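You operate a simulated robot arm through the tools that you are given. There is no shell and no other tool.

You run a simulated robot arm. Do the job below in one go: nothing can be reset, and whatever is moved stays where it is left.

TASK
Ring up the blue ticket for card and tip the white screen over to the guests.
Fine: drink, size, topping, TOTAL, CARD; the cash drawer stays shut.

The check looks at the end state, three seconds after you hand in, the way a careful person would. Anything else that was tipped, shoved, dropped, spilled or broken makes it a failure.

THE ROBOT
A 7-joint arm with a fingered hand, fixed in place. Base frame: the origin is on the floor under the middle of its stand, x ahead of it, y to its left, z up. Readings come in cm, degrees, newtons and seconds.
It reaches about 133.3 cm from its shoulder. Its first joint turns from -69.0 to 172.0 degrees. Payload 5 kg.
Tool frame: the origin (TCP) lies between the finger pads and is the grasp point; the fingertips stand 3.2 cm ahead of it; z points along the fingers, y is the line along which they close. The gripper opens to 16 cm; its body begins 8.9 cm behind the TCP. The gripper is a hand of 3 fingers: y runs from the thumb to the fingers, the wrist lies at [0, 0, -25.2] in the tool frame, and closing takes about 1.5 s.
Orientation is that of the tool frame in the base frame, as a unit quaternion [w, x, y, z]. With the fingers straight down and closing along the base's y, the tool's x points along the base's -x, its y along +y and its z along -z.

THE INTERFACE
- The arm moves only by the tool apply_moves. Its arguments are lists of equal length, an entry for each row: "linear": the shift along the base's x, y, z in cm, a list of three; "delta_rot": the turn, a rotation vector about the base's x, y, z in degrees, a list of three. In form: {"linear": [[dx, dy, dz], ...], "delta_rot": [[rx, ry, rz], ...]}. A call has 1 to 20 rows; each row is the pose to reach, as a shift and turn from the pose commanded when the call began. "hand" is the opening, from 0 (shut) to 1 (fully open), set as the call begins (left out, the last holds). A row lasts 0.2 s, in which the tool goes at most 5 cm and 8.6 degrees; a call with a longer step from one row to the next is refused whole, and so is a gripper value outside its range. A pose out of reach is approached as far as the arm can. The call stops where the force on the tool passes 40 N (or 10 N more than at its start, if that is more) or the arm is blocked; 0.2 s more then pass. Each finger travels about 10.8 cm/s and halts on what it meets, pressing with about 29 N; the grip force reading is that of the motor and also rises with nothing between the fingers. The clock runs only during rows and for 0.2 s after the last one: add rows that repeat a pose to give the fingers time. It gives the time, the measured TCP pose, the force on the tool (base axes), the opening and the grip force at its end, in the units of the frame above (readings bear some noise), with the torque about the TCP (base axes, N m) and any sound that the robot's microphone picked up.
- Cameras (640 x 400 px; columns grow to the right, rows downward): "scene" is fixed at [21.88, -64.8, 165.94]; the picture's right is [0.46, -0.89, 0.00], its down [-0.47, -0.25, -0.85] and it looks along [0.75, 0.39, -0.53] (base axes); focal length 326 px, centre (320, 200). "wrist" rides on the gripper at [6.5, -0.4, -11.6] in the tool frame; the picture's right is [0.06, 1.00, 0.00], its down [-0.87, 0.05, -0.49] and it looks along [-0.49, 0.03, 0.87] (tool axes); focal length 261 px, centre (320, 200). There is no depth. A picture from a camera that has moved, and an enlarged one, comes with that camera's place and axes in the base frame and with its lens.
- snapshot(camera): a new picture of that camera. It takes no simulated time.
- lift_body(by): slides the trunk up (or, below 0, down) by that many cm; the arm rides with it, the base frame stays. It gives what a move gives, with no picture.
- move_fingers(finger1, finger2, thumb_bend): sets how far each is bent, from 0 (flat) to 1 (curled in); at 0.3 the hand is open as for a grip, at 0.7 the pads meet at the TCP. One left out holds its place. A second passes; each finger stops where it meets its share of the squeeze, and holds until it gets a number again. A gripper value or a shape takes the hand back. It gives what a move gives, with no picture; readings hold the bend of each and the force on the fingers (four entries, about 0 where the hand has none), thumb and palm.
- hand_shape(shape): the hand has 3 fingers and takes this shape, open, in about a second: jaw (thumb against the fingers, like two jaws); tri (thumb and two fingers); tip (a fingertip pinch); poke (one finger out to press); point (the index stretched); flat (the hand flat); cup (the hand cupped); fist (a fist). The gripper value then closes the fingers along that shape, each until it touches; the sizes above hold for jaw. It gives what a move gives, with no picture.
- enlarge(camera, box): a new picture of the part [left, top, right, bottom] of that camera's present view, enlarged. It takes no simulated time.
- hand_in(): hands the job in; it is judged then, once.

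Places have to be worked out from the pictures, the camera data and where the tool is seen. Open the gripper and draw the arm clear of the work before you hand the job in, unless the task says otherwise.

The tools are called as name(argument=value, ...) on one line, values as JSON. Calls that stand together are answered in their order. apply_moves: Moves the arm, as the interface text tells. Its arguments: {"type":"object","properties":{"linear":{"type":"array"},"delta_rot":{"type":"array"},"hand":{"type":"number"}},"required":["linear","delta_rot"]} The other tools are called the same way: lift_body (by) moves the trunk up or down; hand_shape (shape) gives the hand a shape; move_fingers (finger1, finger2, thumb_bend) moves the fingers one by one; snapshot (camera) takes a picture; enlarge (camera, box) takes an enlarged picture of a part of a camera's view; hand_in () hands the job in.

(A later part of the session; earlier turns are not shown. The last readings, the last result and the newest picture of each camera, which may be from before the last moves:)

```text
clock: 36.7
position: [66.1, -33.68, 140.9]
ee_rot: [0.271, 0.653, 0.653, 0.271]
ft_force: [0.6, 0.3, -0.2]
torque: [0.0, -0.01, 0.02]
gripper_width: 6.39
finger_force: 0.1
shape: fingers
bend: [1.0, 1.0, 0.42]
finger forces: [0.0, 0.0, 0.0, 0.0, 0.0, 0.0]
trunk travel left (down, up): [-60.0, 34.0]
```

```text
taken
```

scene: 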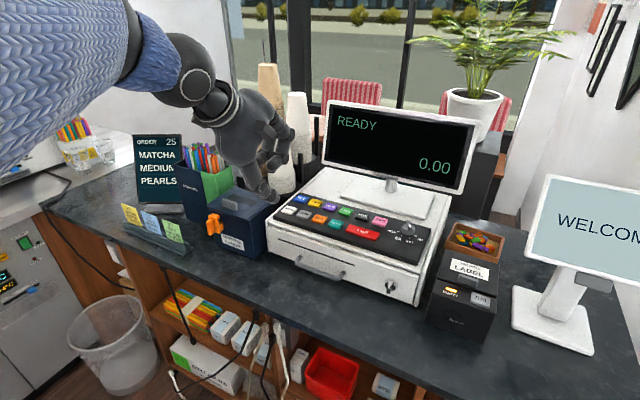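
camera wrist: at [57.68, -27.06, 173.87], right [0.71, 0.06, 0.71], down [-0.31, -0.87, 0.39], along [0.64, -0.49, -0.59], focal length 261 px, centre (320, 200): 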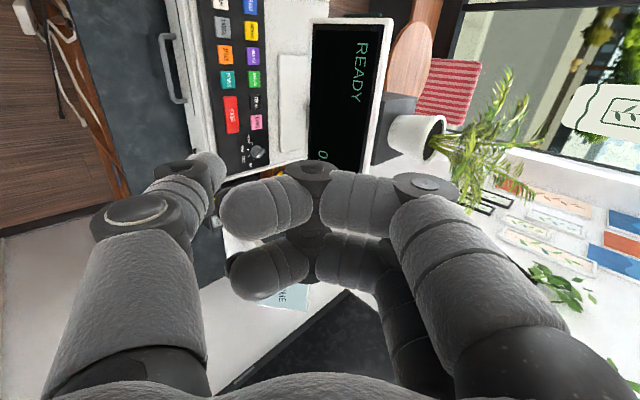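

With the trunk down 25 cm the arm looks relaxed. I approach TARO again, to a hover with the tip about 5 cm above the key.

apply_moves(linear=[[3.5, 1.5, -1], [7, 3, -2], [10.5, 4.5, -3], [14, 6, -4.5], [17.5, 7.5, -6], [21, 9, -8], [24.5, 10.5, -10], [28, 12, -12], [31.5, 13.8, -14.5], [34.6, 15.3, -17], [34.6, 15.3, -17.5]], delta_rot=[[0, 0, 0], [0, 0, 0], [0, 0, 0], [0, 0, 0], [0, 0, 0], [0, 0, 0], [0, 0, 0], [0, 0, 0], [0, 0, 0], [0, 0, 0], [0, 0, 0]])

snapshot(camera="scene")

snapshot(camera="wrist")

```text
clock: 39.1
position: [100.64, -18.44, 123.66]
ee_rot: [0.271, 0.654, 0.652, 0.271]
ft_force: [-0.7, 0.7, 1.2]
torque: [0.01, -0.01, 0.01]
gripper_width: 6.36
finger_force: 0.1
shape: fingers
bend: [1.0, 1.0, 0.42]
finger forces: [0.1, 0.0, 0.0, 0.0, 0.0, 0.0]
trunk travel left (down, up): [-60.0, 34.0]
```

```text
taken
```

scene: 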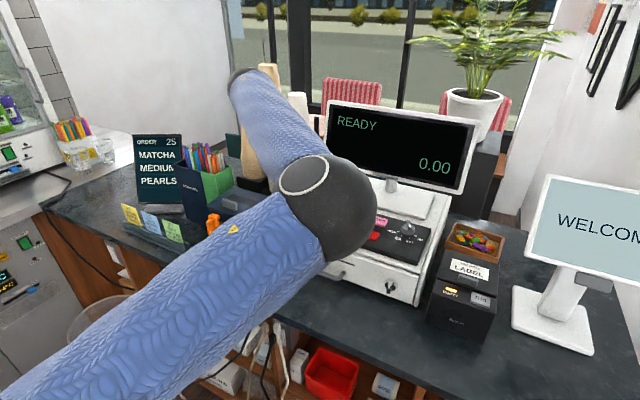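

```text
taken
camera wrist: at [92.17, -11.86, 131.56], right [0.7, 0.06, 0.71], down [-0.31, -0.87, 0.39], along [0.64, -0.49, -0.59], focal length 261 px, centre (320, 200)
```

wrist: 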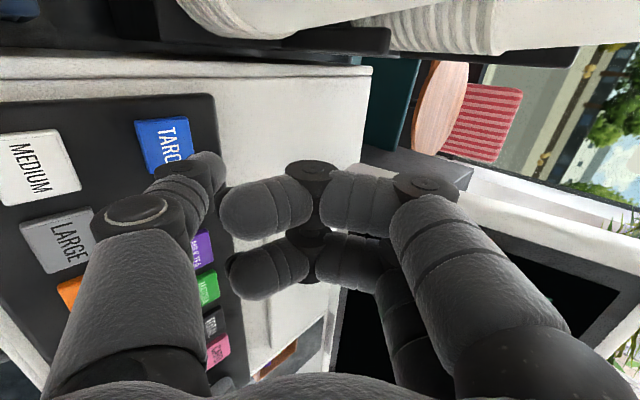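

The reach is fine now; the tip is at about (98.1, -18.4, 116.3) over TARO, and the display is still visible past the elbow. I lower to about 1 cm above the key.

apply_moves(linear=[[0, 0, -2], [0, 0, -4], [0, 0, -4.2], [0, 0, -4.2]], delta_rot=[[0, 0, 0], [0, 0, 0], [0, 0, 0], [0, 0, 0]])

enlarge(camera="wrist", box=[0, 50, 320, 250])

```text
clock: 40.1
position: [100.66, -18.32, 119.21]
ee_rot: [0.271, 0.654, 0.652, 0.271]
ft_force: [0.0, 0.5, -1.0]
torque: [0.0, -0.02, -0.01]
gripper_width: 6.37
finger_force: 0.1
shape: fingers
bend: [1.0, 1.0, 0.42]
finger forces: [0.1, 0.0, 0.0, 0.1, 0.1, 0.1]
trunk travel left (down, up): [-60.0, 34.0]
```

```text
2.00 times, centred on (160, 150) of wrist
camera zoom: at [92.39, -11.84, 127.12], right [0.71, 0.06, 0.71], down [-0.31, -0.87, 0.39], along [0.64, -0.49, -0.59], focal length 521 px, centre (640, 300)
```

zoom: 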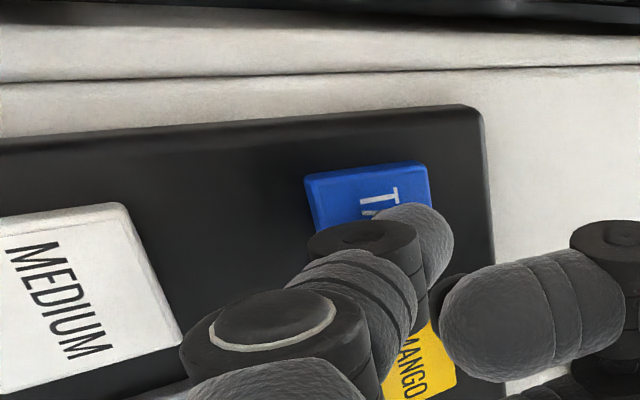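

The tip is about 0.5 cm to the far side of TARO's centre, so I shift back 0.5 cm and lower slowly in 0.2 cm steps, watching force and sound.

apply_moves(linear=[[-0.5, 0.1, 0], [-0.5, 0.1, -0.3], [-0.5, 0.1, -0.5], [-0.5, 0.1, -0.7], [-0.5, 0.1, -0.9]], delta_rot=[[0, 0, 0], [0, 0, 0], [0, 0, 0], [0, 0, 0], [0, 0, 0]])

enlarge(camera="wrist", box=[100, 70, 300, 200])

```text
clock: 41.3
position: [100.24, -18.2, 118.45]
ee_rot: [0.272, 0.653, 0.652, 0.271]
ft_force: [-1.8, 0.0, 4.0]
torque: [0.05, 0.19, -0.02]
gripper_width: 6.33
finger_force: 2.0
shape: fingers
bend: [1.0, 1.0, 0.42]
finger forces: [0.1, 0.0, 0.1, 0.0, 3.9, 0.0]
trunk travel left (down, up): [-60.0, 34.0]
heard: click
```

```text
3.08 times, centred on (200, 135) of wrist
camera zoom: at [91.87, -11.77, 126.33], right [0.7, 0.06, 0.71], down [-0.31, -0.87, 0.39], along [0.64, -0.49, -0.59], focal length 802 px, centre (689, 400)
```

zoom: 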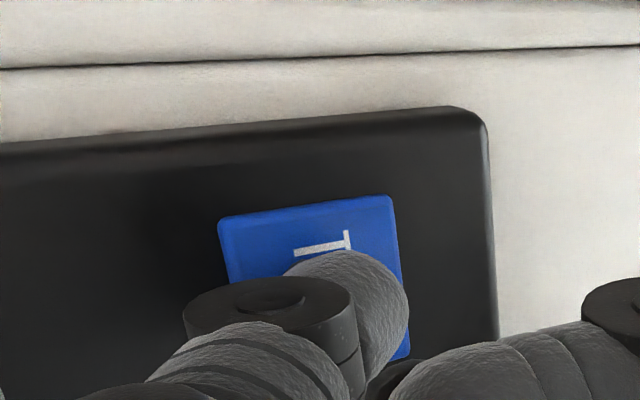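

A click was heard with about 4 N on the thumb: TARO registered a press. I check the display and lift off.

apply_moves(linear=[[0, 0, 1], [0, 0, 3], [0, 0, 5]], delta_rot=[[0, 0, 0], [0, 0, 0], [0, 0, 0]])

snapshot(camera="scene")

snapshot(camera="wrist")

```text
clock: 42.1
position: [100.42, -18.46, 123.42]
ee_rot: [0.271, 0.654, 0.652, 0.271]
ft_force: [-0.9, 0.5, 0.5]
torque: [0.02, -0.01, -0.02]
gripper_width: 6.4
finger_force: 0.0
shape: fingers
bend: [1.0, 1.0, 0.42]
finger forces: [0.1, 0.0, 0.1, 0.1, 0.0, 0.0]
trunk travel left (down, up): [-60.0, 34.0]
```

```text
taken
```

scene: 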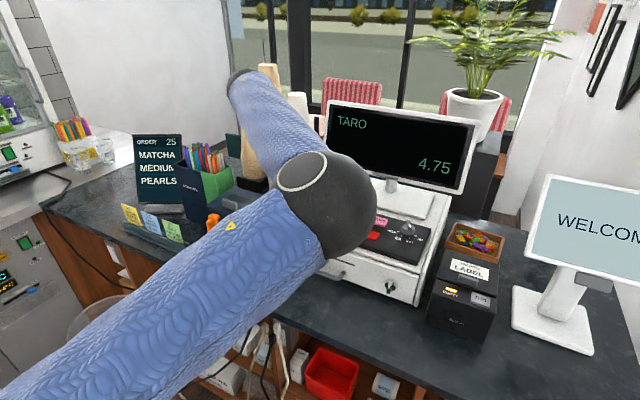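

```text
taken
camera wrist: at [91.97, -11.88, 131.34], right [0.71, 0.06, 0.71], down [-0.31, -0.87, 0.39], along [0.64, -0.49, -0.59], focal length 261 px, centre (320, 200)
```

wrist: 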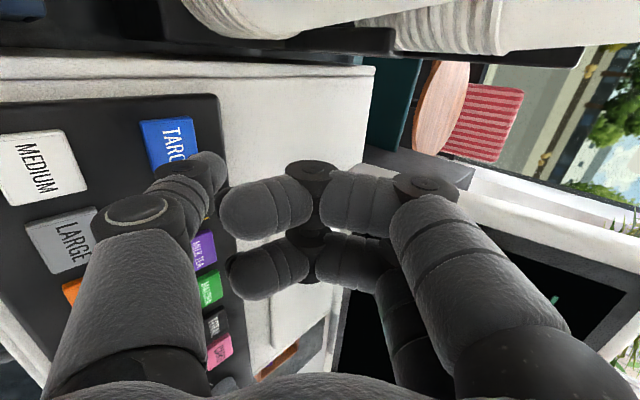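

The display reads TARO 4.75. Next, MEDIUM lies 7.3 cm nearer the robot at the same y; I shift there at this height and lower to about 1 cm above.

apply_moves(linear=[[-2.5, 0, 0], [-5, 0, 0], [-7.3, 0, 0], [-7.3, 0, -2], [-7.3, 0, -3.6], [-7.3, 0, -3.8]], delta_rot=[[0, 0, 0], [0, 0, 0], [0, 0, 0], [0, 0, 0], [0, 0, 0], [0, 0, 0]])

enlarge(camera="wrist", box=[0, 50, 320, 250])

snapshot(camera="scene")

```text
clock: 43.5
position: [93.03, -18.29, 119.48]
ee_rot: [0.271, 0.654, 0.653, 0.271]
ft_force: [-0.4, -0.1, 0.3]
torque: [-0.01, 0.01, 0.01]
gripper_width: 6.37
finger_force: 0.0
shape: fingers
bend: [1.0, 1.0, 0.42]
finger forces: [0.0, 0.0, 0.0, 0.0, 0.1, 0.0]
trunk travel left (down, up): [-60.0, 34.0]
```

```text
2.00 times, centred on (160, 150) of wrist
camera zoom: at [84.66, -11.77, 127.44], right [0.71, 0.06, 0.71], down [-0.31, -0.87, 0.39], along [0.64, -0.49, -0.59], focal length 521 px, centre (640, 300)
```

zoom: 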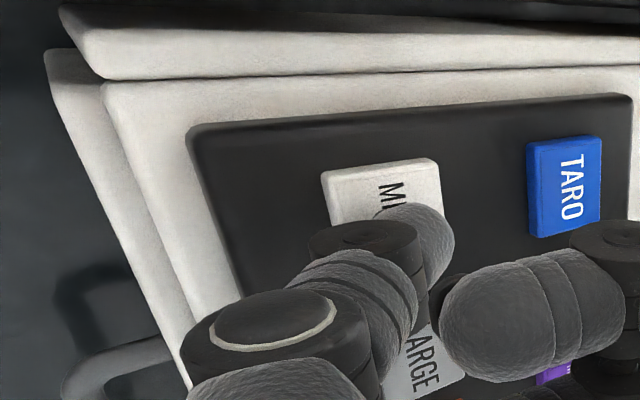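

```text
taken
```

scene: 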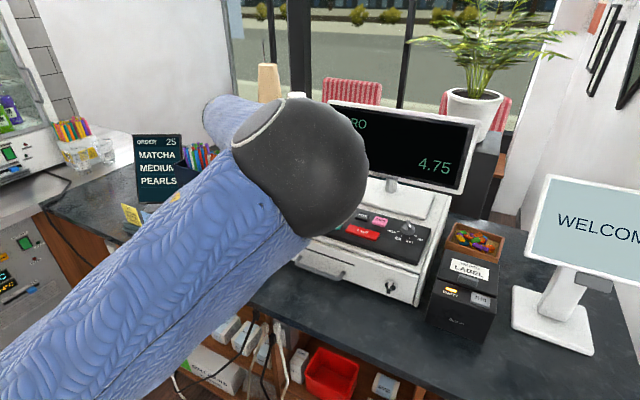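

The tip is over MEDIUM in the same relative place as it was on TARO. I press slowly.

apply_moves(linear=[[0, 0, -0.3], [0, 0, -0.6], [0, 0, -0.8], [0, 0, -1.0], [0, 0, -1.1]], delta_rot=[[0, 0, 0], [0, 0, 0], [0, 0, 0], [0, 0, 0], [0, 0, 0]])

enlarge(camera="wrist", box=[100, 70, 300, 200])

enlarge(camera="scene", box=[300, 90, 500, 230])

```text
clock: 44.7
position: [93.06, -18.3, 118.38]
ee_rot: [0.271, 0.653, 0.653, 0.271]
ft_force: [-0.1, 0.1, 3.3]
torque: [0.08, 0.17, -0.02]
gripper_width: 6.36
finger_force: 1.1
shape: fingers
bend: [1.0, 1.0, 0.42]
finger forces: [0.0, 0.0, 0.0, 0.0, 3.3, 0.0]
trunk travel left (down, up): [-60.0, 34.0]
heard: click
```

```text
3.08 times, centred on (200, 135) of wrist
camera zoom: at [84.58, -11.8, 126.36], right [0.71, 0.06, 0.71], down [-0.31, -0.87, 0.39], along [0.64, -0.49, -0.59], focal length 802 px, centre (689, 400)
```

zoom: 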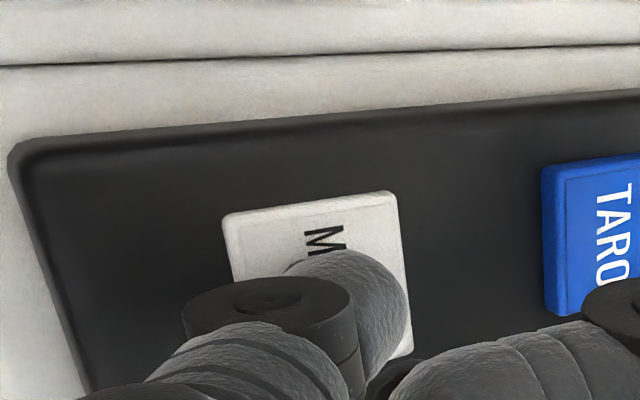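

```text
2.86 times, centred on (400, 160) of scene
camera zoom: at [21.88, -64.8, 165.94], right [0.46, -0.89, 0.0], down [-0.47, -0.25, -0.85], along [0.75, 0.39, -0.53], focal length 931 px, centre (91, 314)
```

zoom: 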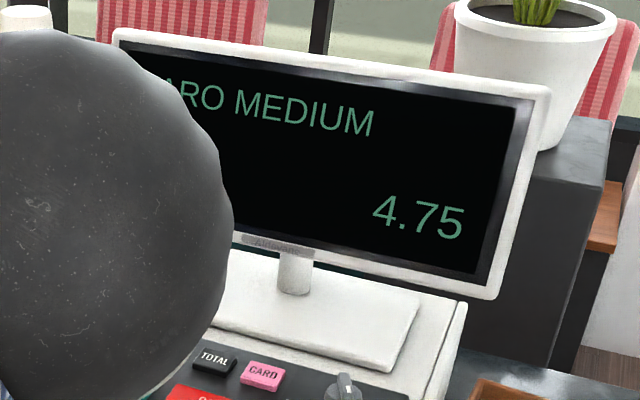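

The display shows TARO MEDIUM. I lift off, move 10.4 cm to the right over JELLY, and lower to about 1 cm above it.

apply_moves(linear=[[0, 0, 2], [0, 0, 5], [-0.1, -4, 5], [-0.1, -8, 5], [-0.1, -10.4, 5], [-0.1, -10.4, 3], [-0.1, -10.4, 1.3], [-0.1, -10.4, 1.1]], delta_rot=[[0, 0, 0], [0, 0, 0], [0, 0, 0], [0, 0, 0], [0, 0, 0], [0, 0, 0], [0, 0, 0], [0, 0, 0]])

enlarge(camera="wrist", box=[0, 50, 320, 250])

snapshot(camera="scene")

```text
clock: 46.5
position: [92.91, -28.79, 119.36]
ee_rot: [0.27, 0.654, 0.653, 0.27]
ft_force: [0.4, 0.6, -0.4]
torque: [0.01, -0.03, 0.01]
gripper_width: 6.37
finger_force: 0.0
shape: fingers
bend: [1.0, 1.0, 0.42]
finger forces: [0.0, 0.0, 0.0, 0.0, 0.1, 0.0]
trunk travel left (down, up): [-60.0, 34.0]
```

```text
2.00 times, centred on (160, 150) of wrist
camera zoom: at [84.5, -22.23, 127.32], right [0.71, 0.06, 0.71], down [-0.31, -0.87, 0.39], along [0.64, -0.49, -0.59], focal length 521 px, centre (640, 300)
```

zoom: 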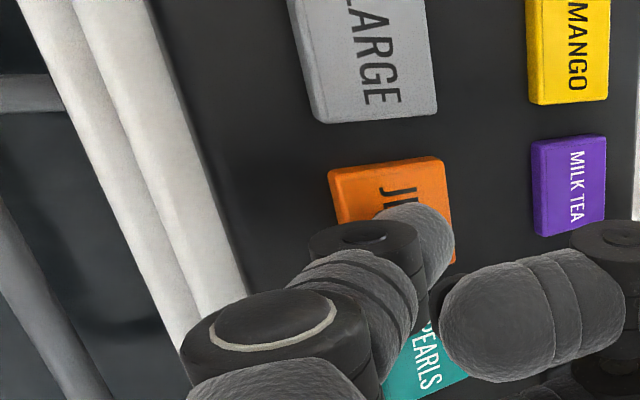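

```text
taken
```

scene: 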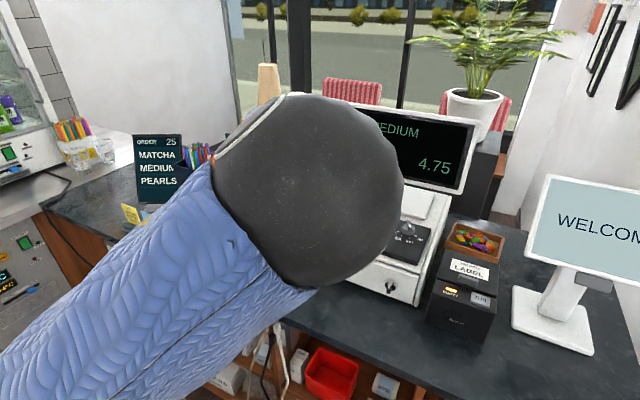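

The tip is over JELLY in the same relative place. I press slowly.

apply_moves(linear=[[0, 0, -0.3], [0, 0, -0.6], [0, 0, -0.8], [0, 0, -1.0], [0, 0, -1.1]], delta_rot=[[0, 0, 0], [0, 0, 0], [0, 0, 0], [0, 0, 0], [0, 0, 0]])

enlarge(camera="wrist", box=[100, 70, 300, 200])

enlarge(camera="scene", box=[300, 90, 500, 230])

```text
clock: 47.7
position: [92.9, -28.75, 118.38]
ee_rot: [0.271, 0.653, 0.653, 0.271]
ft_force: [-1.1, -0.2, 4.4]
torque: [0.04, 0.18, 0.01]
gripper_width: 6.34
finger_force: 2.3
shape: fingers
bend: [1.0, 1.0, 0.42]
finger forces: [0.1, 0.0, 0.1, 0.0, 4.0, 0.1]
trunk travel left (down, up): [-60.0, 34.0]
heard: click
```

```text
3.08 times, centred on (200, 135) of wrist
camera zoom: at [84.44, -22.18, 126.31], right [0.71, 0.06, 0.71], down [-0.31, -0.87, 0.39], along [0.64, -0.49, -0.59], focal length 802 px, centre (689, 400)
```

zoom: 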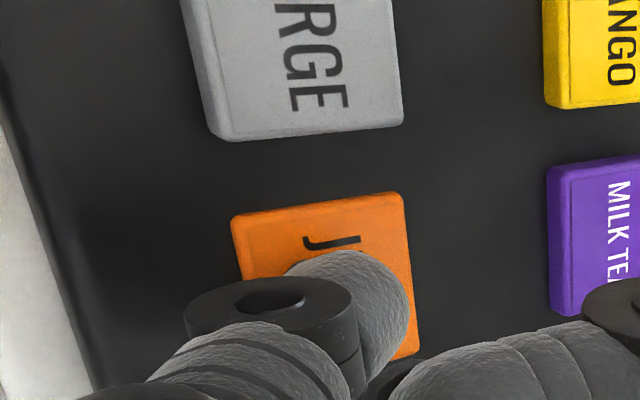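

```text
2.86 times, centred on (400, 160) of scene
camera zoom: at [21.88, -64.8, 165.94], right [0.46, -0.89, 0.0], down [-0.47, -0.25, -0.85], along [0.75, 0.39, -0.53], focal length 931 px, centre (91, 314)
```

zoom: 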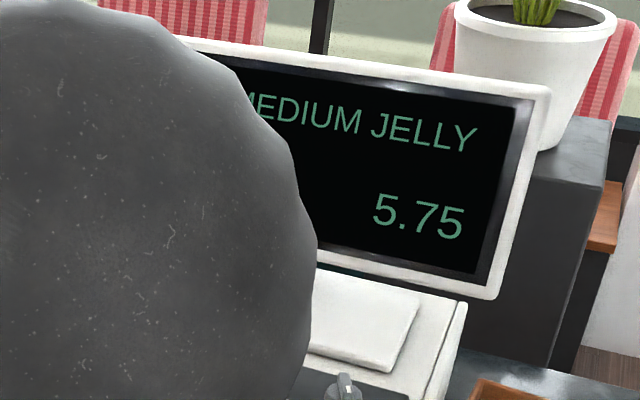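

The display shows MEDIUM JELLY 5.75. I lift, shift (+7.25, -10.8) to TOTAL and lower to about 1 cm above it.

apply_moves(linear=[[0, 0, 2], [0, 0, 5], [2.4, -3.6, 5], [4.8, -7.2, 5], [7.25, -10.8, 5], [7.25, -10.8, 3], [7.25, -10.8, 1.3], [7.25, -10.8, 1.1]], delta_rot=[[0, 0, 0], [0, 0, 0], [0, 0, 0], [0, 0, 0], [0, 0, 0], [0, 0, 0], [0, 0, 0], [0, 0, 0]])

enlarge(camera="wrist", box=[0, 50, 320, 250])

snapshot(camera="wrist")

snapshot(camera="scene")

```text
clock: 49.5
position: [100.14, -39.55, 119.48]
ee_rot: [0.271, 0.653, 0.654, 0.27]
ft_force: [-0.1, 0.5, -0.8]
torque: [0.0, 0.0, 0.0]
gripper_width: 6.4
finger_force: 0.1
shape: fingers
bend: [1.0, 1.0, 0.42]
finger forces: [0.0, 0.0, 0.1, 0.0, 0.1, 0.0]
trunk travel left (down, up): [-60.0, 34.0]
```

```text
2.00 times, centred on (160, 150) of wrist
camera zoom: at [91.75, -33.07, 127.48], right [0.71, 0.06, 0.71], down [-0.31, -0.87, 0.39], along [0.64, -0.49, -0.59], focal length 521 px, centre (640, 300)
```

zoom: 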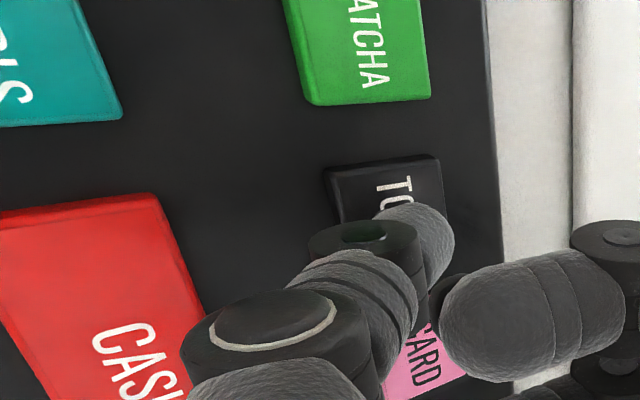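

```text
taken
camera wrist: at [91.75, -33.07, 127.48], right [0.71, 0.06, 0.71], down [-0.31, -0.87, 0.39], along [0.64, -0.49, -0.59], focal length 261 px, centre (320, 200)
```

wrist: 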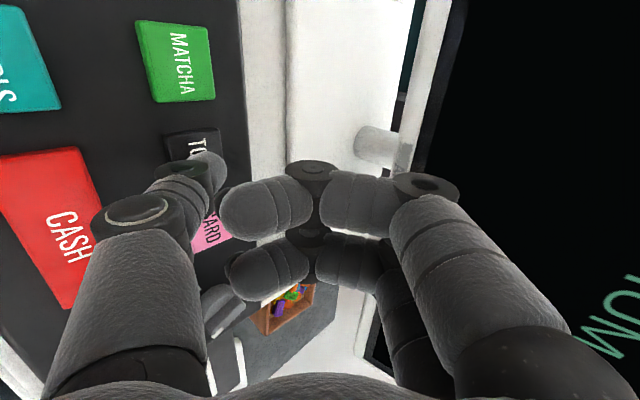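

```text
taken
```

scene: 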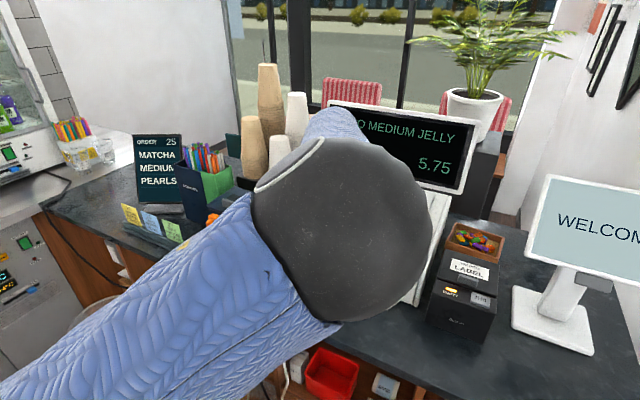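

The tip is over TOTAL, well clear of CASH and CARD. I press slowly.

apply_moves(linear=[[0, 0, -0.3], [0, 0, -0.6], [0, 0, -0.8], [0, 0, -1.0], [0, 0, -1.1]], delta_rot=[[0, 0, 0], [0, 0, 0], [0, 0, 0], [0, 0, 0], [0, 0, 0]])

enlarge(camera="wrist", box=[100, 70, 300, 200])

enlarge(camera="scene", box=[300, 90, 500, 230])

```text
clock: 50.7
position: [100.12, -39.53, 118.42]
ee_rot: [0.271, 0.653, 0.653, 0.27]
ft_force: [-0.6, -1.1, 3.5]
torque: [-0.06, 0.12, 0.01]
gripper_width: 6.34
finger_force: 1.6
shape: fingers
bend: [1.0, 1.0, 0.42]
finger forces: [0.0, 0.0, 0.0, 0.0, 3.0, 0.0]
trunk travel left (down, up): [-60.0, 34.0]
heard: click
```

```text
3.08 times, centred on (200, 135) of wrist
camera zoom: at [91.73, -32.99, 126.37], right [0.71, 0.06, 0.71], down [-0.31, -0.87, 0.39], along [0.64, -0.49, -0.59], focal length 802 px, centre (689, 400)
```

zoom: 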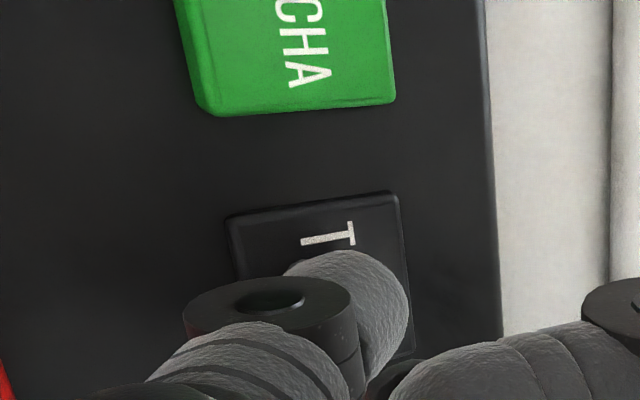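

```text
2.86 times, centred on (400, 160) of scene
camera zoom: at [21.88, -64.8, 165.94], right [0.46, -0.89, 0.0], down [-0.47, -0.25, -0.85], along [0.75, 0.39, -0.53], focal length 931 px, centre (91, 314)
```

zoom: 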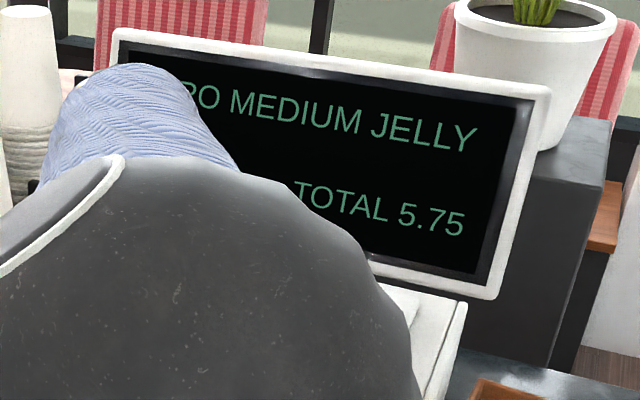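

TOTAL 5.75 is shown. I lift, shift 5.2 cm to the right over CARD and lower to about 1 cm above it.

apply_moves(linear=[[0, 0, 2], [0, 0, 5], [0, -2.6, 5], [0, -5.2, 5], [0, -5.2, 3], [0, -5.2, 1.3], [0, -5.2, 1.1]], delta_rot=[[0, 0, 0], [0, 0, 0], [0, 0, 0], [0, 0, 0], [0, 0, 0], [0, 0, 0], [0, 0, 0]])

enlarge(camera="wrist", box=[0, 50, 320, 250])

enlarge(camera="scene", box=[300, 90, 500, 230])

```text
clock: 52.3
position: [100.22, -44.68, 119.58]
ee_rot: [0.271, 0.653, 0.653, 0.27]
ft_force: [-0.2, 0.1, -0.1]
torque: [0.03, 0.0, 0.0]
gripper_width: 6.35
finger_force: 0.0
shape: fingers
bend: [1.0, 1.0, 0.42]
finger forces: [0.0, 0.1, 0.0, 0.1, 0.1, 0.1]
trunk travel left (down, up): [-60.0, 34.0]
```

```text
2.00 times, centred on (160, 150) of wrist
camera zoom: at [91.74, -38.13, 127.38], right [0.71, 0.06, 0.71], down [-0.31, -0.87, 0.39], along [0.64, -0.49, -0.59], focal length 521 px, centre (640, 300)
```

zoom: 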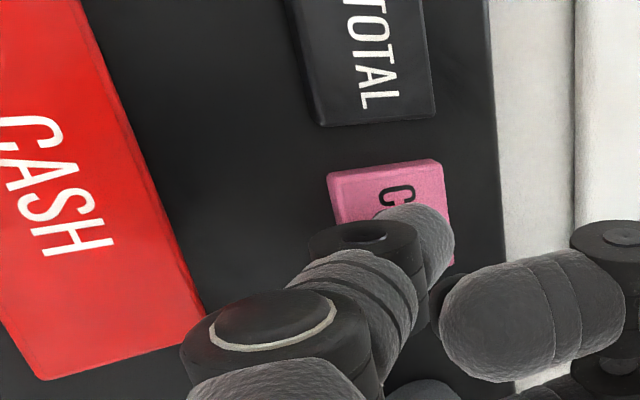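

```text
2.86 times, centred on (400, 160) of scene
camera zoom: at [21.88, -64.8, 165.94], right [0.46, -0.89, 0.0], down [-0.47, -0.25, -0.85], along [0.75, 0.39, -0.53], focal length 931 px, centre (91, 314)
```

zoom: 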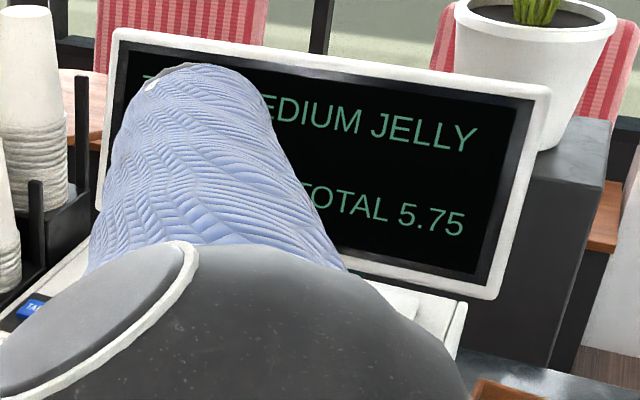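

The tip is over CARD, same relative position. I press slowly.

apply_moves(linear=[[0, 0, -0.3], [0, 0, -0.6], [0, 0, -0.8], [0, 0, -1.0], [0, 0, -1.15]], delta_rot=[[0, 0, 0], [0, 0, 0], [0, 0, 0], [0, 0, 0], [0, 0, 0]])

enlarge(camera="scene", box=[300, 90, 500, 230])

```text
clock: 53.5
position: [100.16, -44.83, 118.42]
ee_rot: [0.271, 0.654, 0.652, 0.272]
ft_force: [-1.6, -0.7, 3.7]
torque: [-0.08, 0.25, 0.01]
gripper_width: 6.37
finger_force: 2.0
shape: fingers
bend: [1.0, 1.0, 0.42]
finger forces: [0.0, 0.0, 0.1, 0.1, 4.6, 0.1]
trunk travel left (down, up): [-60.0, 34.0]
heard: click
```

```text
2.86 times, centred on (400, 160) of scene
camera zoom: at [21.88, -64.8, 165.94], right [0.46, -0.89, 0.0], down [-0.47, -0.25, -0.85], along [0.75, 0.39, -0.53], focal length 931 px, centre (91, 314)
```

zoom: 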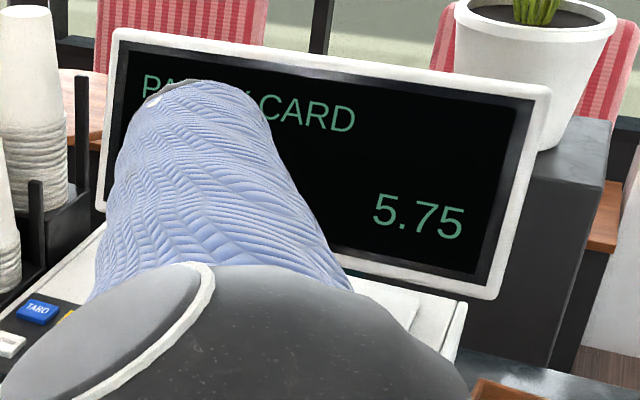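

The display reads PAID BY CARD 5.75. I lift off and retreat up and back, then use the wrist camera to study the white screen.

apply_moves(linear=[[0, 0, 3], [0, 0, 7], [-3, 0, 10], [-7, 0, 13], [-11, 0, 16], [-15, 0, 18], [-19, 0, 20]], delta_rot=[[0, 0, 0], [0, 0, 0], [0, 0, 0], [0, 0, 0], [0, 0, 0], [0, 0, 0], [0, 0, 0]])

snapshot(camera="wrist")

snapshot(camera="scene")

```text
clock: 55.1
position: [80.69, -44.64, 138.32]
ee_rot: [0.272, 0.653, 0.653, 0.271]
ft_force: [0.7, -0.9, -0.5]
torque: [-0.01, -0.02, 0.02]
gripper_width: 6.37
finger_force: 0.1
shape: fingers
bend: [1.0, 1.0, 0.42]
finger forces: [0.0, 0.0, 0.0, 0.0, 0.1, 0.0]
trunk travel left (down, up): [-60.0, 34.0]
```

```text
taken
camera wrist: at [72.28, -38.13, 146.27], right [0.7, 0.06, 0.71], down [-0.31, -0.87, 0.39], along [0.64, -0.49, -0.59], focal length 261 px, centre (320, 200)
```

wrist: 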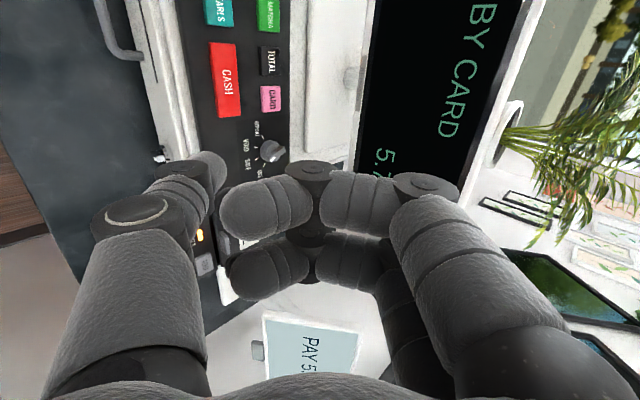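

```text
taken
```

scene: 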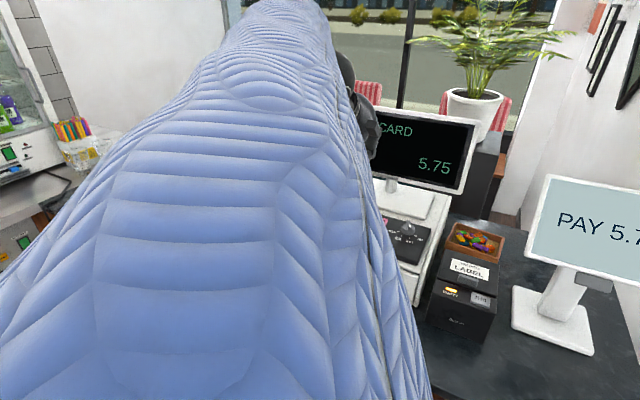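

PAID BY CARD, and the white screen now shows PAY 5.75. Triangulating it: bottom edge ≈ (88, -79…-104, 120), top edge ≈ (98.7, …, 134), so it leans back facing the robot; next I turn the hand towards it to see the hinge.

apply_moves(linear=[[-1, 0, 1], [-2, 0, 2], [-3, 0, 3], [-4, 0, 4], [-5, 0, 5], [-5, 0, 5], [-5, 0, 5]], delta_rot=[[0, 0, -8], [0, 0, -16], [0, 0, -24], [0, 0, -32], [0, 0, -40], [0, 0, -48], [0, 0, -55]])

snapshot(camera="wrist")

snapshot(camera="scene")

```text
clock: 56.7
position: [78.32, -54.22, 146.04]
ee_rot: [0.352, 0.874, 0.311, 0.127]
ft_force: [-0.4, -1.3, -0.6]
torque: [0.05, -0.04, 0.09]
gripper_width: 6.38
finger_force: 0.1
shape: fingers
bend: [1.0, 1.0, 0.42]
finger forces: [0.1, 0.0, 0.0, 0.0, 0.0, 0.1]
out of reach, approached as far as the arm can: row 5, 6, 7
trunk travel left (down, up): [-60.0, 34.0]
```

```text
taken
camera wrist: at [78.04, -43.7, 154.16], right [0.5, -0.52, 0.69], down [-0.86, -0.32, 0.39], along [0.02, -0.79, -0.61], focal length 261 px, centre (320, 200)
```

wrist: 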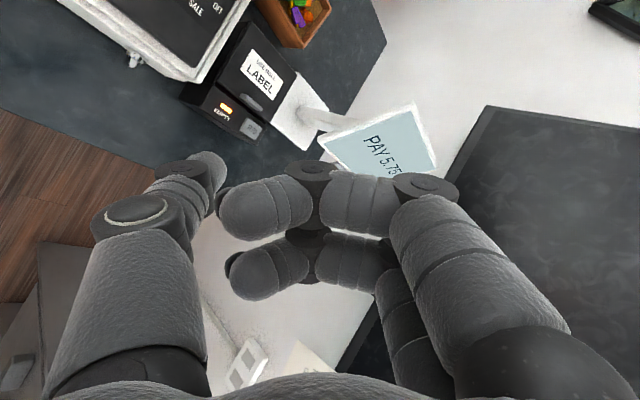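

```text
taken
```

scene: 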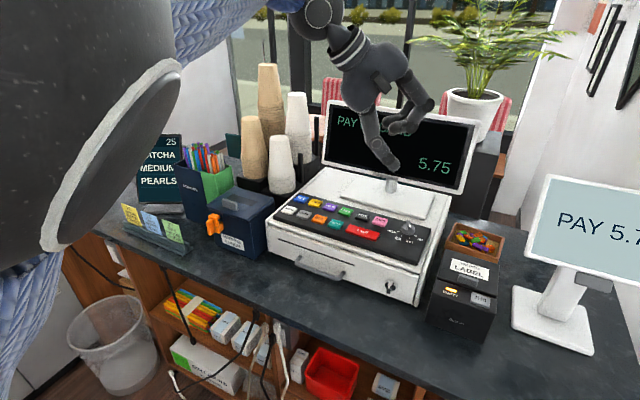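

The IK drifted a bit (now at 78.3, -54.2, 146), but the wrist camera now sees the screen, base and arm. I enlarge that part.

enlarge(camera="wrist", box=[220, 50, 460, 200])

enlarge(camera="scene", box=[265, 180, 435, 300])

```text
2.67 times, centred on (340, 125) of wrist
camera zoom: at [78.04, -43.7, 154.16], right [0.5, -0.52, 0.69], down [-0.86, -0.32, 0.39], along [0.02, -0.79, -0.61], focal length 695 px, centre (267, 400)
```

zoom: 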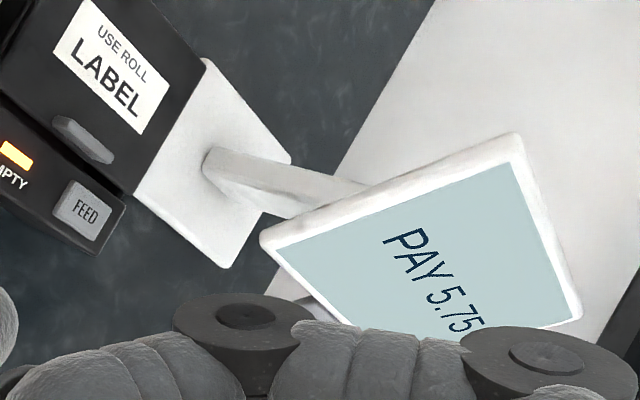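

```text
3.33 times, centred on (350, 240) of scene
camera zoom: at [21.88, -64.8, 165.94], right [0.46, -0.89, 0.0], down [-0.47, -0.25, -0.85], along [0.75, 0.39, -0.53], focal length 1086 px, centre (220, 67)
```

zoom: 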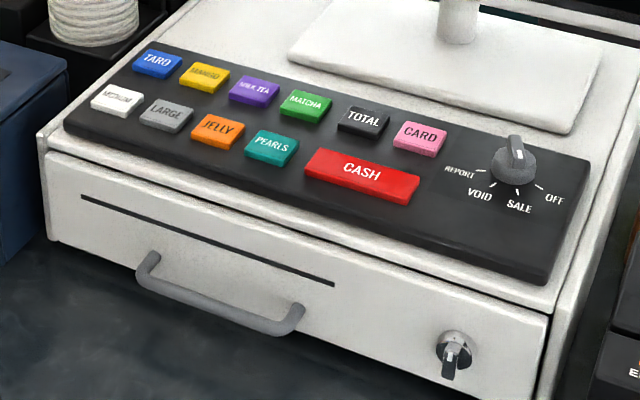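

The drawer is still shut. The white stand has a post rising from the base centre to the back of the screen; I bring the hand into a more natural, extended pose pointing at the screen to see the hinge better.

apply_moves(linear=[[-2.5, -3, -1], [-5, -6, -2], [-7.5, -9, -3], [-10, -12, -4], [-10, -12, -4]], delta_rot=[[-4.6, -4.6, 1.4], [-9.2, -9.2, 2.8], [-13.9, -13.9, 4.2], [-18.5, -18.5, 5.6], [-18.5, -18.5, 5.6]])

snapshot(camera="wrist")

snapshot(camera="scene")

```text
clock: 57.9
position: [68.19, -65.4, 142.31]
ee_rot: [0.527, 0.756, 0.312, 0.231]
ft_force: [0.7, -0.6, 0.5]
torque: [0.02, -0.01, 0.1]
gripper_width: 6.39
finger_force: 0.1
shape: fingers
bend: [1.0, 1.0, 0.42]
finger forces: [0.1, 0.0, 0.0, 0.1, 0.0, 0.1]
out of reach, approached as far as the arm can: row 1, 2, 3
trunk travel left (down, up): [-60.0, 34.0]
```

```text
taken
camera wrist: at [64.98, -53.17, 146.11], right [0.27, -0.2, 0.94], down [-0.93, -0.31, 0.2], along [0.26, -0.93, -0.27], focal length 261 px, centre (320, 200)
```

wrist: 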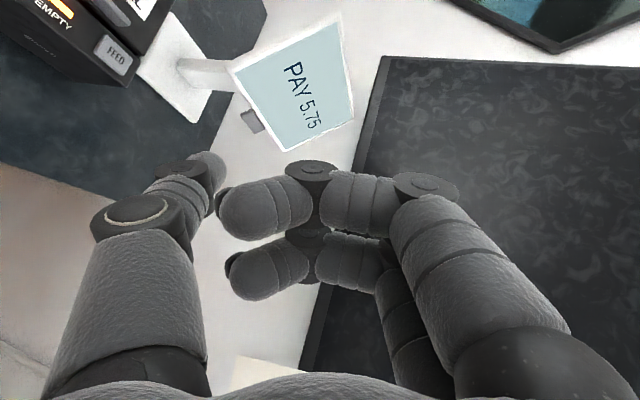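

```text
taken
```

scene: 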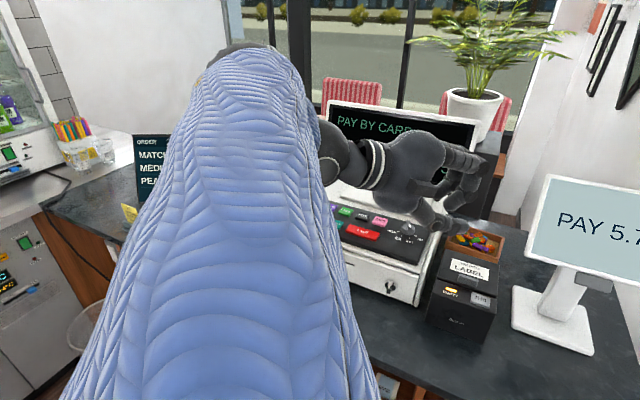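

The register reads "PAY BY CARD". The wrist view of the screen is now clear; I enlarge it.

enlarge(camera="wrist", box=[130, 0, 370, 150])

enlarge(camera="scene", box=[500, 160, 640, 360])

```text
2.67 times, centred on (250, 75) of wrist
camera zoom: at [64.98, -53.17, 146.11], right [0.27, -0.2, 0.94], down [-0.93, -0.31, 0.2], along [0.26, -0.93, -0.27], focal length 695 px, centre (507, 533)
```

zoom: 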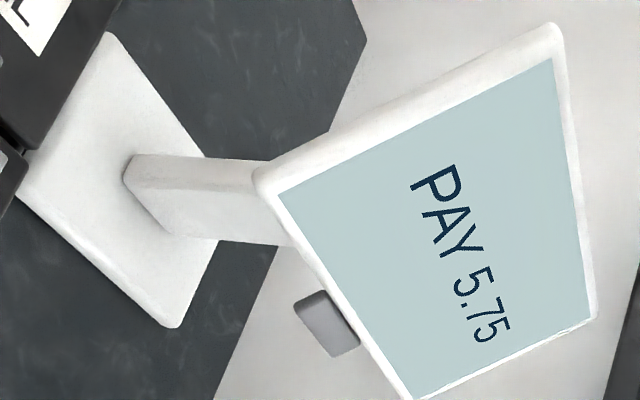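

```text
2.00 times, centred on (570, 260) of scene
camera zoom: at [21.88, -64.8, 165.94], right [0.46, -0.89, 0.0], down [-0.47, -0.25, -0.85], along [0.75, 0.39, -0.53], focal length 652 px, centre (-180, 80)
```

zoom: 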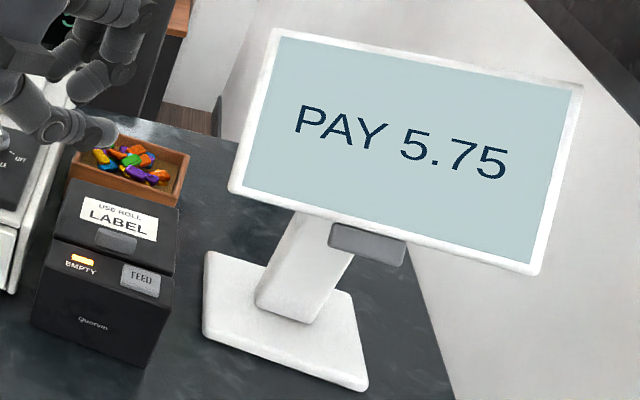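

The grey tab is on the screen's lower edge and the post goes up behind the screen, so the hinge is probably behind the screen's centre. To confirm with a side profile, I move the camera lower and closer, from the left side of the screen.

apply_moves(linear=[[3, 0.5, -3], [6, 1, -6], [9, 1, -9], [12, 1, -11], [13, 1, -13], [13, 1, -13]], delta_rot=[[0, 0, 0], [0, 0, 0], [0, 0, 0], [0, 0, 0], [0, 0, 0], [0, 0, 0]])

snapshot(camera="wrist")

enlarge(camera="wrist", box=[130, 0, 410, 175])

snapshot(camera="scene")

```text
clock: 59.3
position: [81.48, -64.53, 129.8]
ee_rot: [0.528, 0.754, 0.313, 0.233]
ft_force: [-1.2, 0.8, 1.6]
torque: [0.06, 0.05, 0.03]
gripper_width: 6.4
finger_force: 0.0
shape: fingers
bend: [1.0, 1.0, 0.42]
finger forces: [0.0, 0.0, 0.1, 0.1, 0.0, 0.1]
out of reach, approached as far as the arm can: row 1, 2, 3, 4, 5, 6
trunk travel left (down, up): [-60.0, 34.0]
```

```text
taken
camera wrist: at [78.09, -52.29, 133.53], right [0.27, -0.2, 0.94], down [-0.93, -0.32, 0.2], along [0.26, -0.93, -0.27], focal length 261 px, centre (320, 200)
```

wrist: 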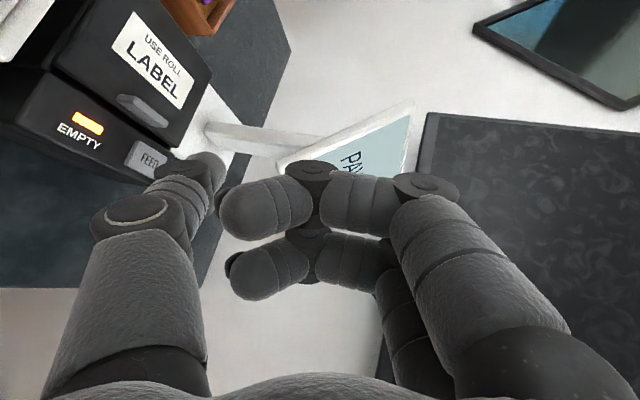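

```text
2.29 times, centred on (270, 88) of wrist
camera zoom: at [78.09, -52.29, 133.53], right [0.27, -0.2, 0.94], down [-0.93, -0.32, 0.2], along [0.26, -0.93, -0.27], focal length 596 px, centre (434, 457)
```

zoom: 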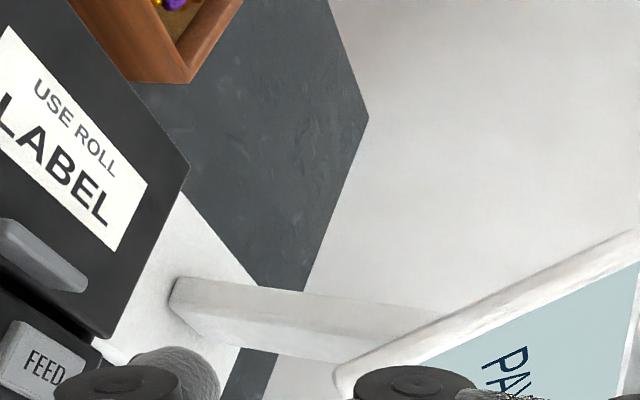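

```text
taken
```

scene: 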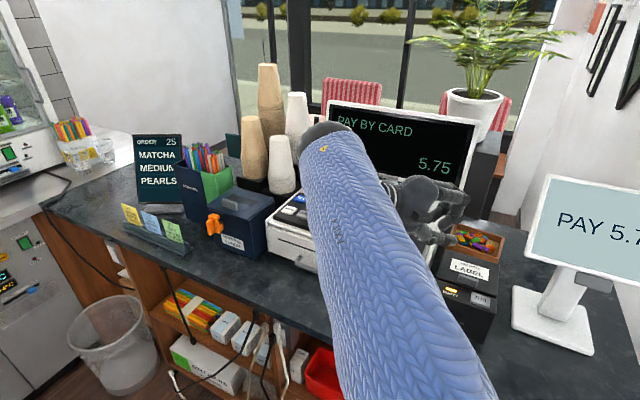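

I read the geometry as: post x≈93.5–98, screen hinge at about (95.5, -91, 125.5), tab at about (87, -91.5, 118.5). The safest way is to lift the tab/lower edge up and over from the robot side with the thumb on top of the hand; I retreat and then roll the hand 180° about its own axis.

apply_moves(linear=[[-4, -0.5, 3], [-8, -1, 6], [-12, -1.5, 9], [-16, -2, 12], [-16, -2, 12]], delta_rot=[[0, 0, 0], [0, 0, 0], [0, 0, 0], [0, 0, 0], [0, 0, 0]])

apply_moves(linear=[[0, 0, 0], [0, 0, 0], [0, 0, 0], [0, 0, 0], [0, 0, 0], [0, 0, 0], [0, 0, 0], [0, 0, 0], [0, 0, 0], [0, 0, 0], [0, 0, 0]], delta_rot=[[-5.54, 5.34, 2.76], [-11.08, 10.68, 5.52], [-16.6, 16.0, 8.3], [-22.2, 21.4, 11.05], [-27.7, 26.7, 13.8], [-33.2, 32.0, 16.6], [-38.8, 37.4, 19.3], [-44.3, 42.7, 22.1], [-49.9, 48.1, 24.85], [-55.4, 53.4, 27.6], [-61, 58.75, 30.4]])

snapshot(camera="scene")

```text
refused: row 1 steps farther than a row can; nothing moved
```

```text
clock: 61.7
position: [81.68, -64.67, 129.55]
ee_rot: [0.537, 0.314, 0.754, -0.21]
ft_force: [-0.8, 0.3, 0.4]
torque: [-0.01, 0.0, 0.02]
gripper_width: 6.4
finger_force: 0.0
shape: fingers
bend: [1.0, 1.0, 0.42]
finger forces: [0.0, 0.1, 0.1, 0.0, 0.0, 0.0]
trunk travel left (down, up): [-60.0, 34.0]
```

```text
taken
```

scene: 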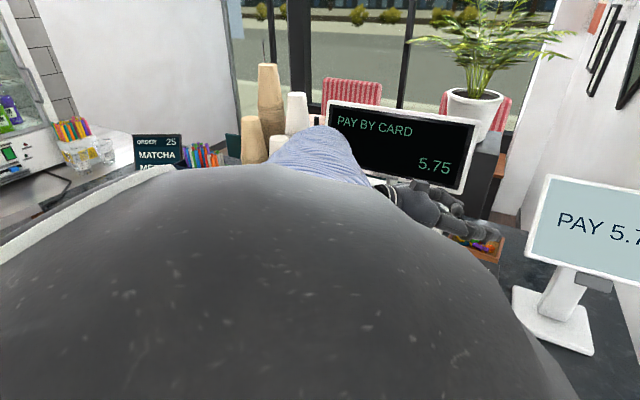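

The retreat row was refused (step slightly over 5 cm), but the roll by -90° ran in place without any contact. I now retreat with shorter steps and look through the wrist camera.

apply_moves(linear=[[-3.5, -0.5, 2.5], [-7, -1, 5], [-10.5, -1.5, 7.5], [-14, -2, 10], [-14, -2, 10]], delta_rot=[[0, 0, 0], [0, 0, 0], [0, 0, 0], [0, 0, 0], [0, 0, 0]])

snapshot(camera="wrist")

snapshot(camera="scene")

```text
clock: 62.9
position: [67.66, -66.57, 139.38]
ee_rot: [0.536, 0.316, 0.754, -0.21]
ft_force: [0.1, 0.5, -0.4]
torque: [0.0, 0.02, 0.02]
gripper_width: 6.4
finger_force: 0.1
shape: fingers
bend: [1.0, 1.0, 0.42]
finger forces: [0.0, 0.0, 0.0, 0.0, 0.0, 0.0]
trunk travel left (down, up): [-60.0, 34.0]
```

```text
taken
camera wrist: at [58.19, -57.7, 137.06], right [0.68, 0.73, -0.04], down [-0.1, 0.14, 0.98], along [0.72, -0.67, 0.17], focal length 261 px, centre (320, 200)
```

wrist: 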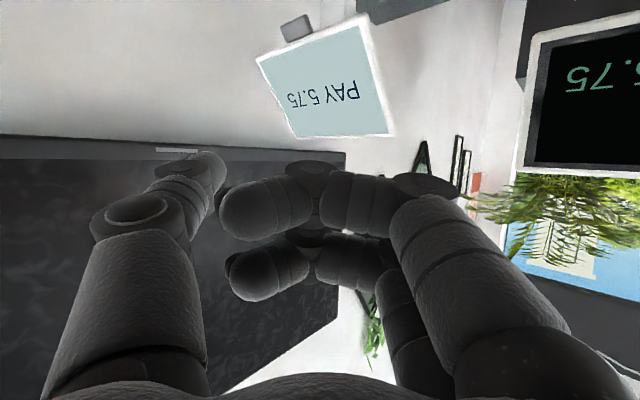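

```text
taken
```

scene: 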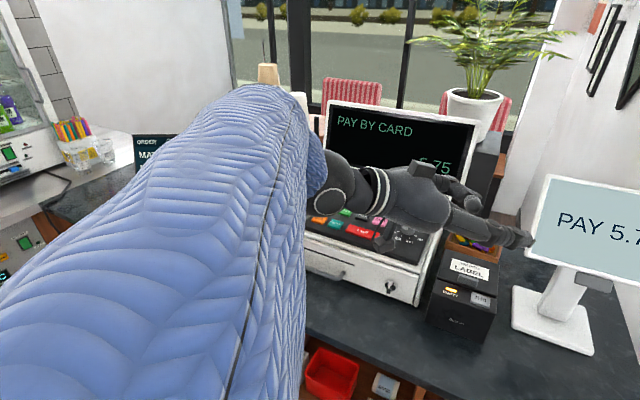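

The hand is clear at (67.7, -66.6, 139.4) and the screen is well in view. I roll another -90° so that the thumb is on top.

apply_moves(linear=[[0, 0, 0], [0, 0, 0], [0, 0, 0], [0, 0, 0], [0, 0, 0], [0, 0, 0], [0, 0, 0], [0, 0, 0], [0, 0, 0], [0, 0, 0], [0, 0, 0], [0, 0, 0]], delta_rot=[[-5.55, 5.35, 2.74], [-11.1, 10.7, 5.47], [-16.6, 16.1, 8.2], [-22.2, 21.4, 10.9], [-27.7, 26.8, 13.7], [-33.3, 32.1, 16.4], [-38.8, 37.5, 19.15], [-44.4, 42.8, 21.9], [-49.9, 48.2, 24.6], [-55.5, 53.5, 27.4], [-61, 58.9, 30.1], [-61, 58.9, 30.1]])

snapshot(camera="wrist")

snapshot(camera="scene")

```text
clock: 65.5
position: [67.61, -66.76, 139.47]
ee_rot: [0.232, -0.311, 0.756, -0.528]
ft_force: [-0.3, -0.7, 0.7]
torque: [0.0, 0.01, -0.01]
gripper_width: 6.4
finger_force: 0.1
shape: fingers
bend: [1.0, 1.0, 0.42]
finger forces: [0.0, 0.0, 0.1, 0.0, 0.0, 0.0]
trunk travel left (down, up): [-60.0, 34.0]
```

```text
taken
camera wrist: at [55.37, -63.97, 143.58], right [-0.27, 0.2, -0.94], down [0.26, 0.96, 0.13], along [0.93, -0.21, -0.31], focal length 261 px, centre (320, 200)
```

wrist: 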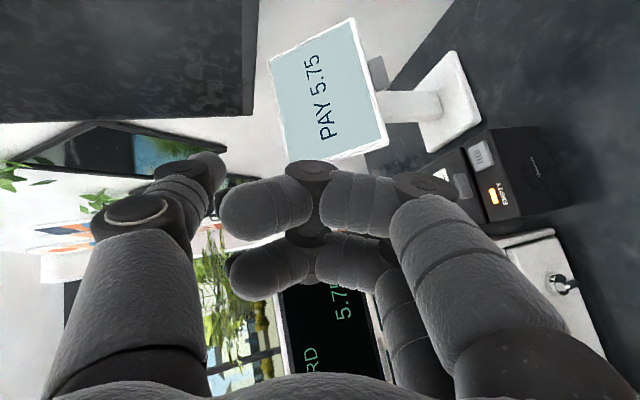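

```text
taken
```

scene: 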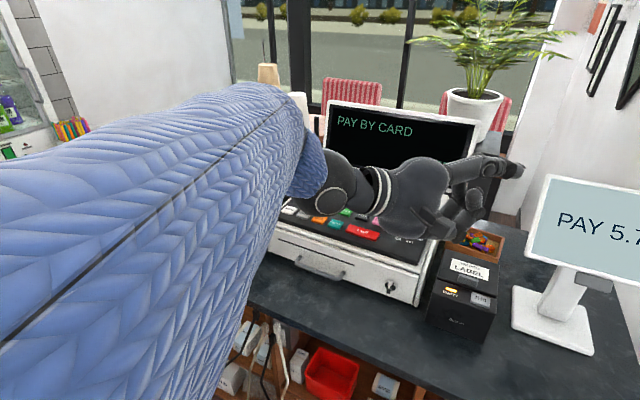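

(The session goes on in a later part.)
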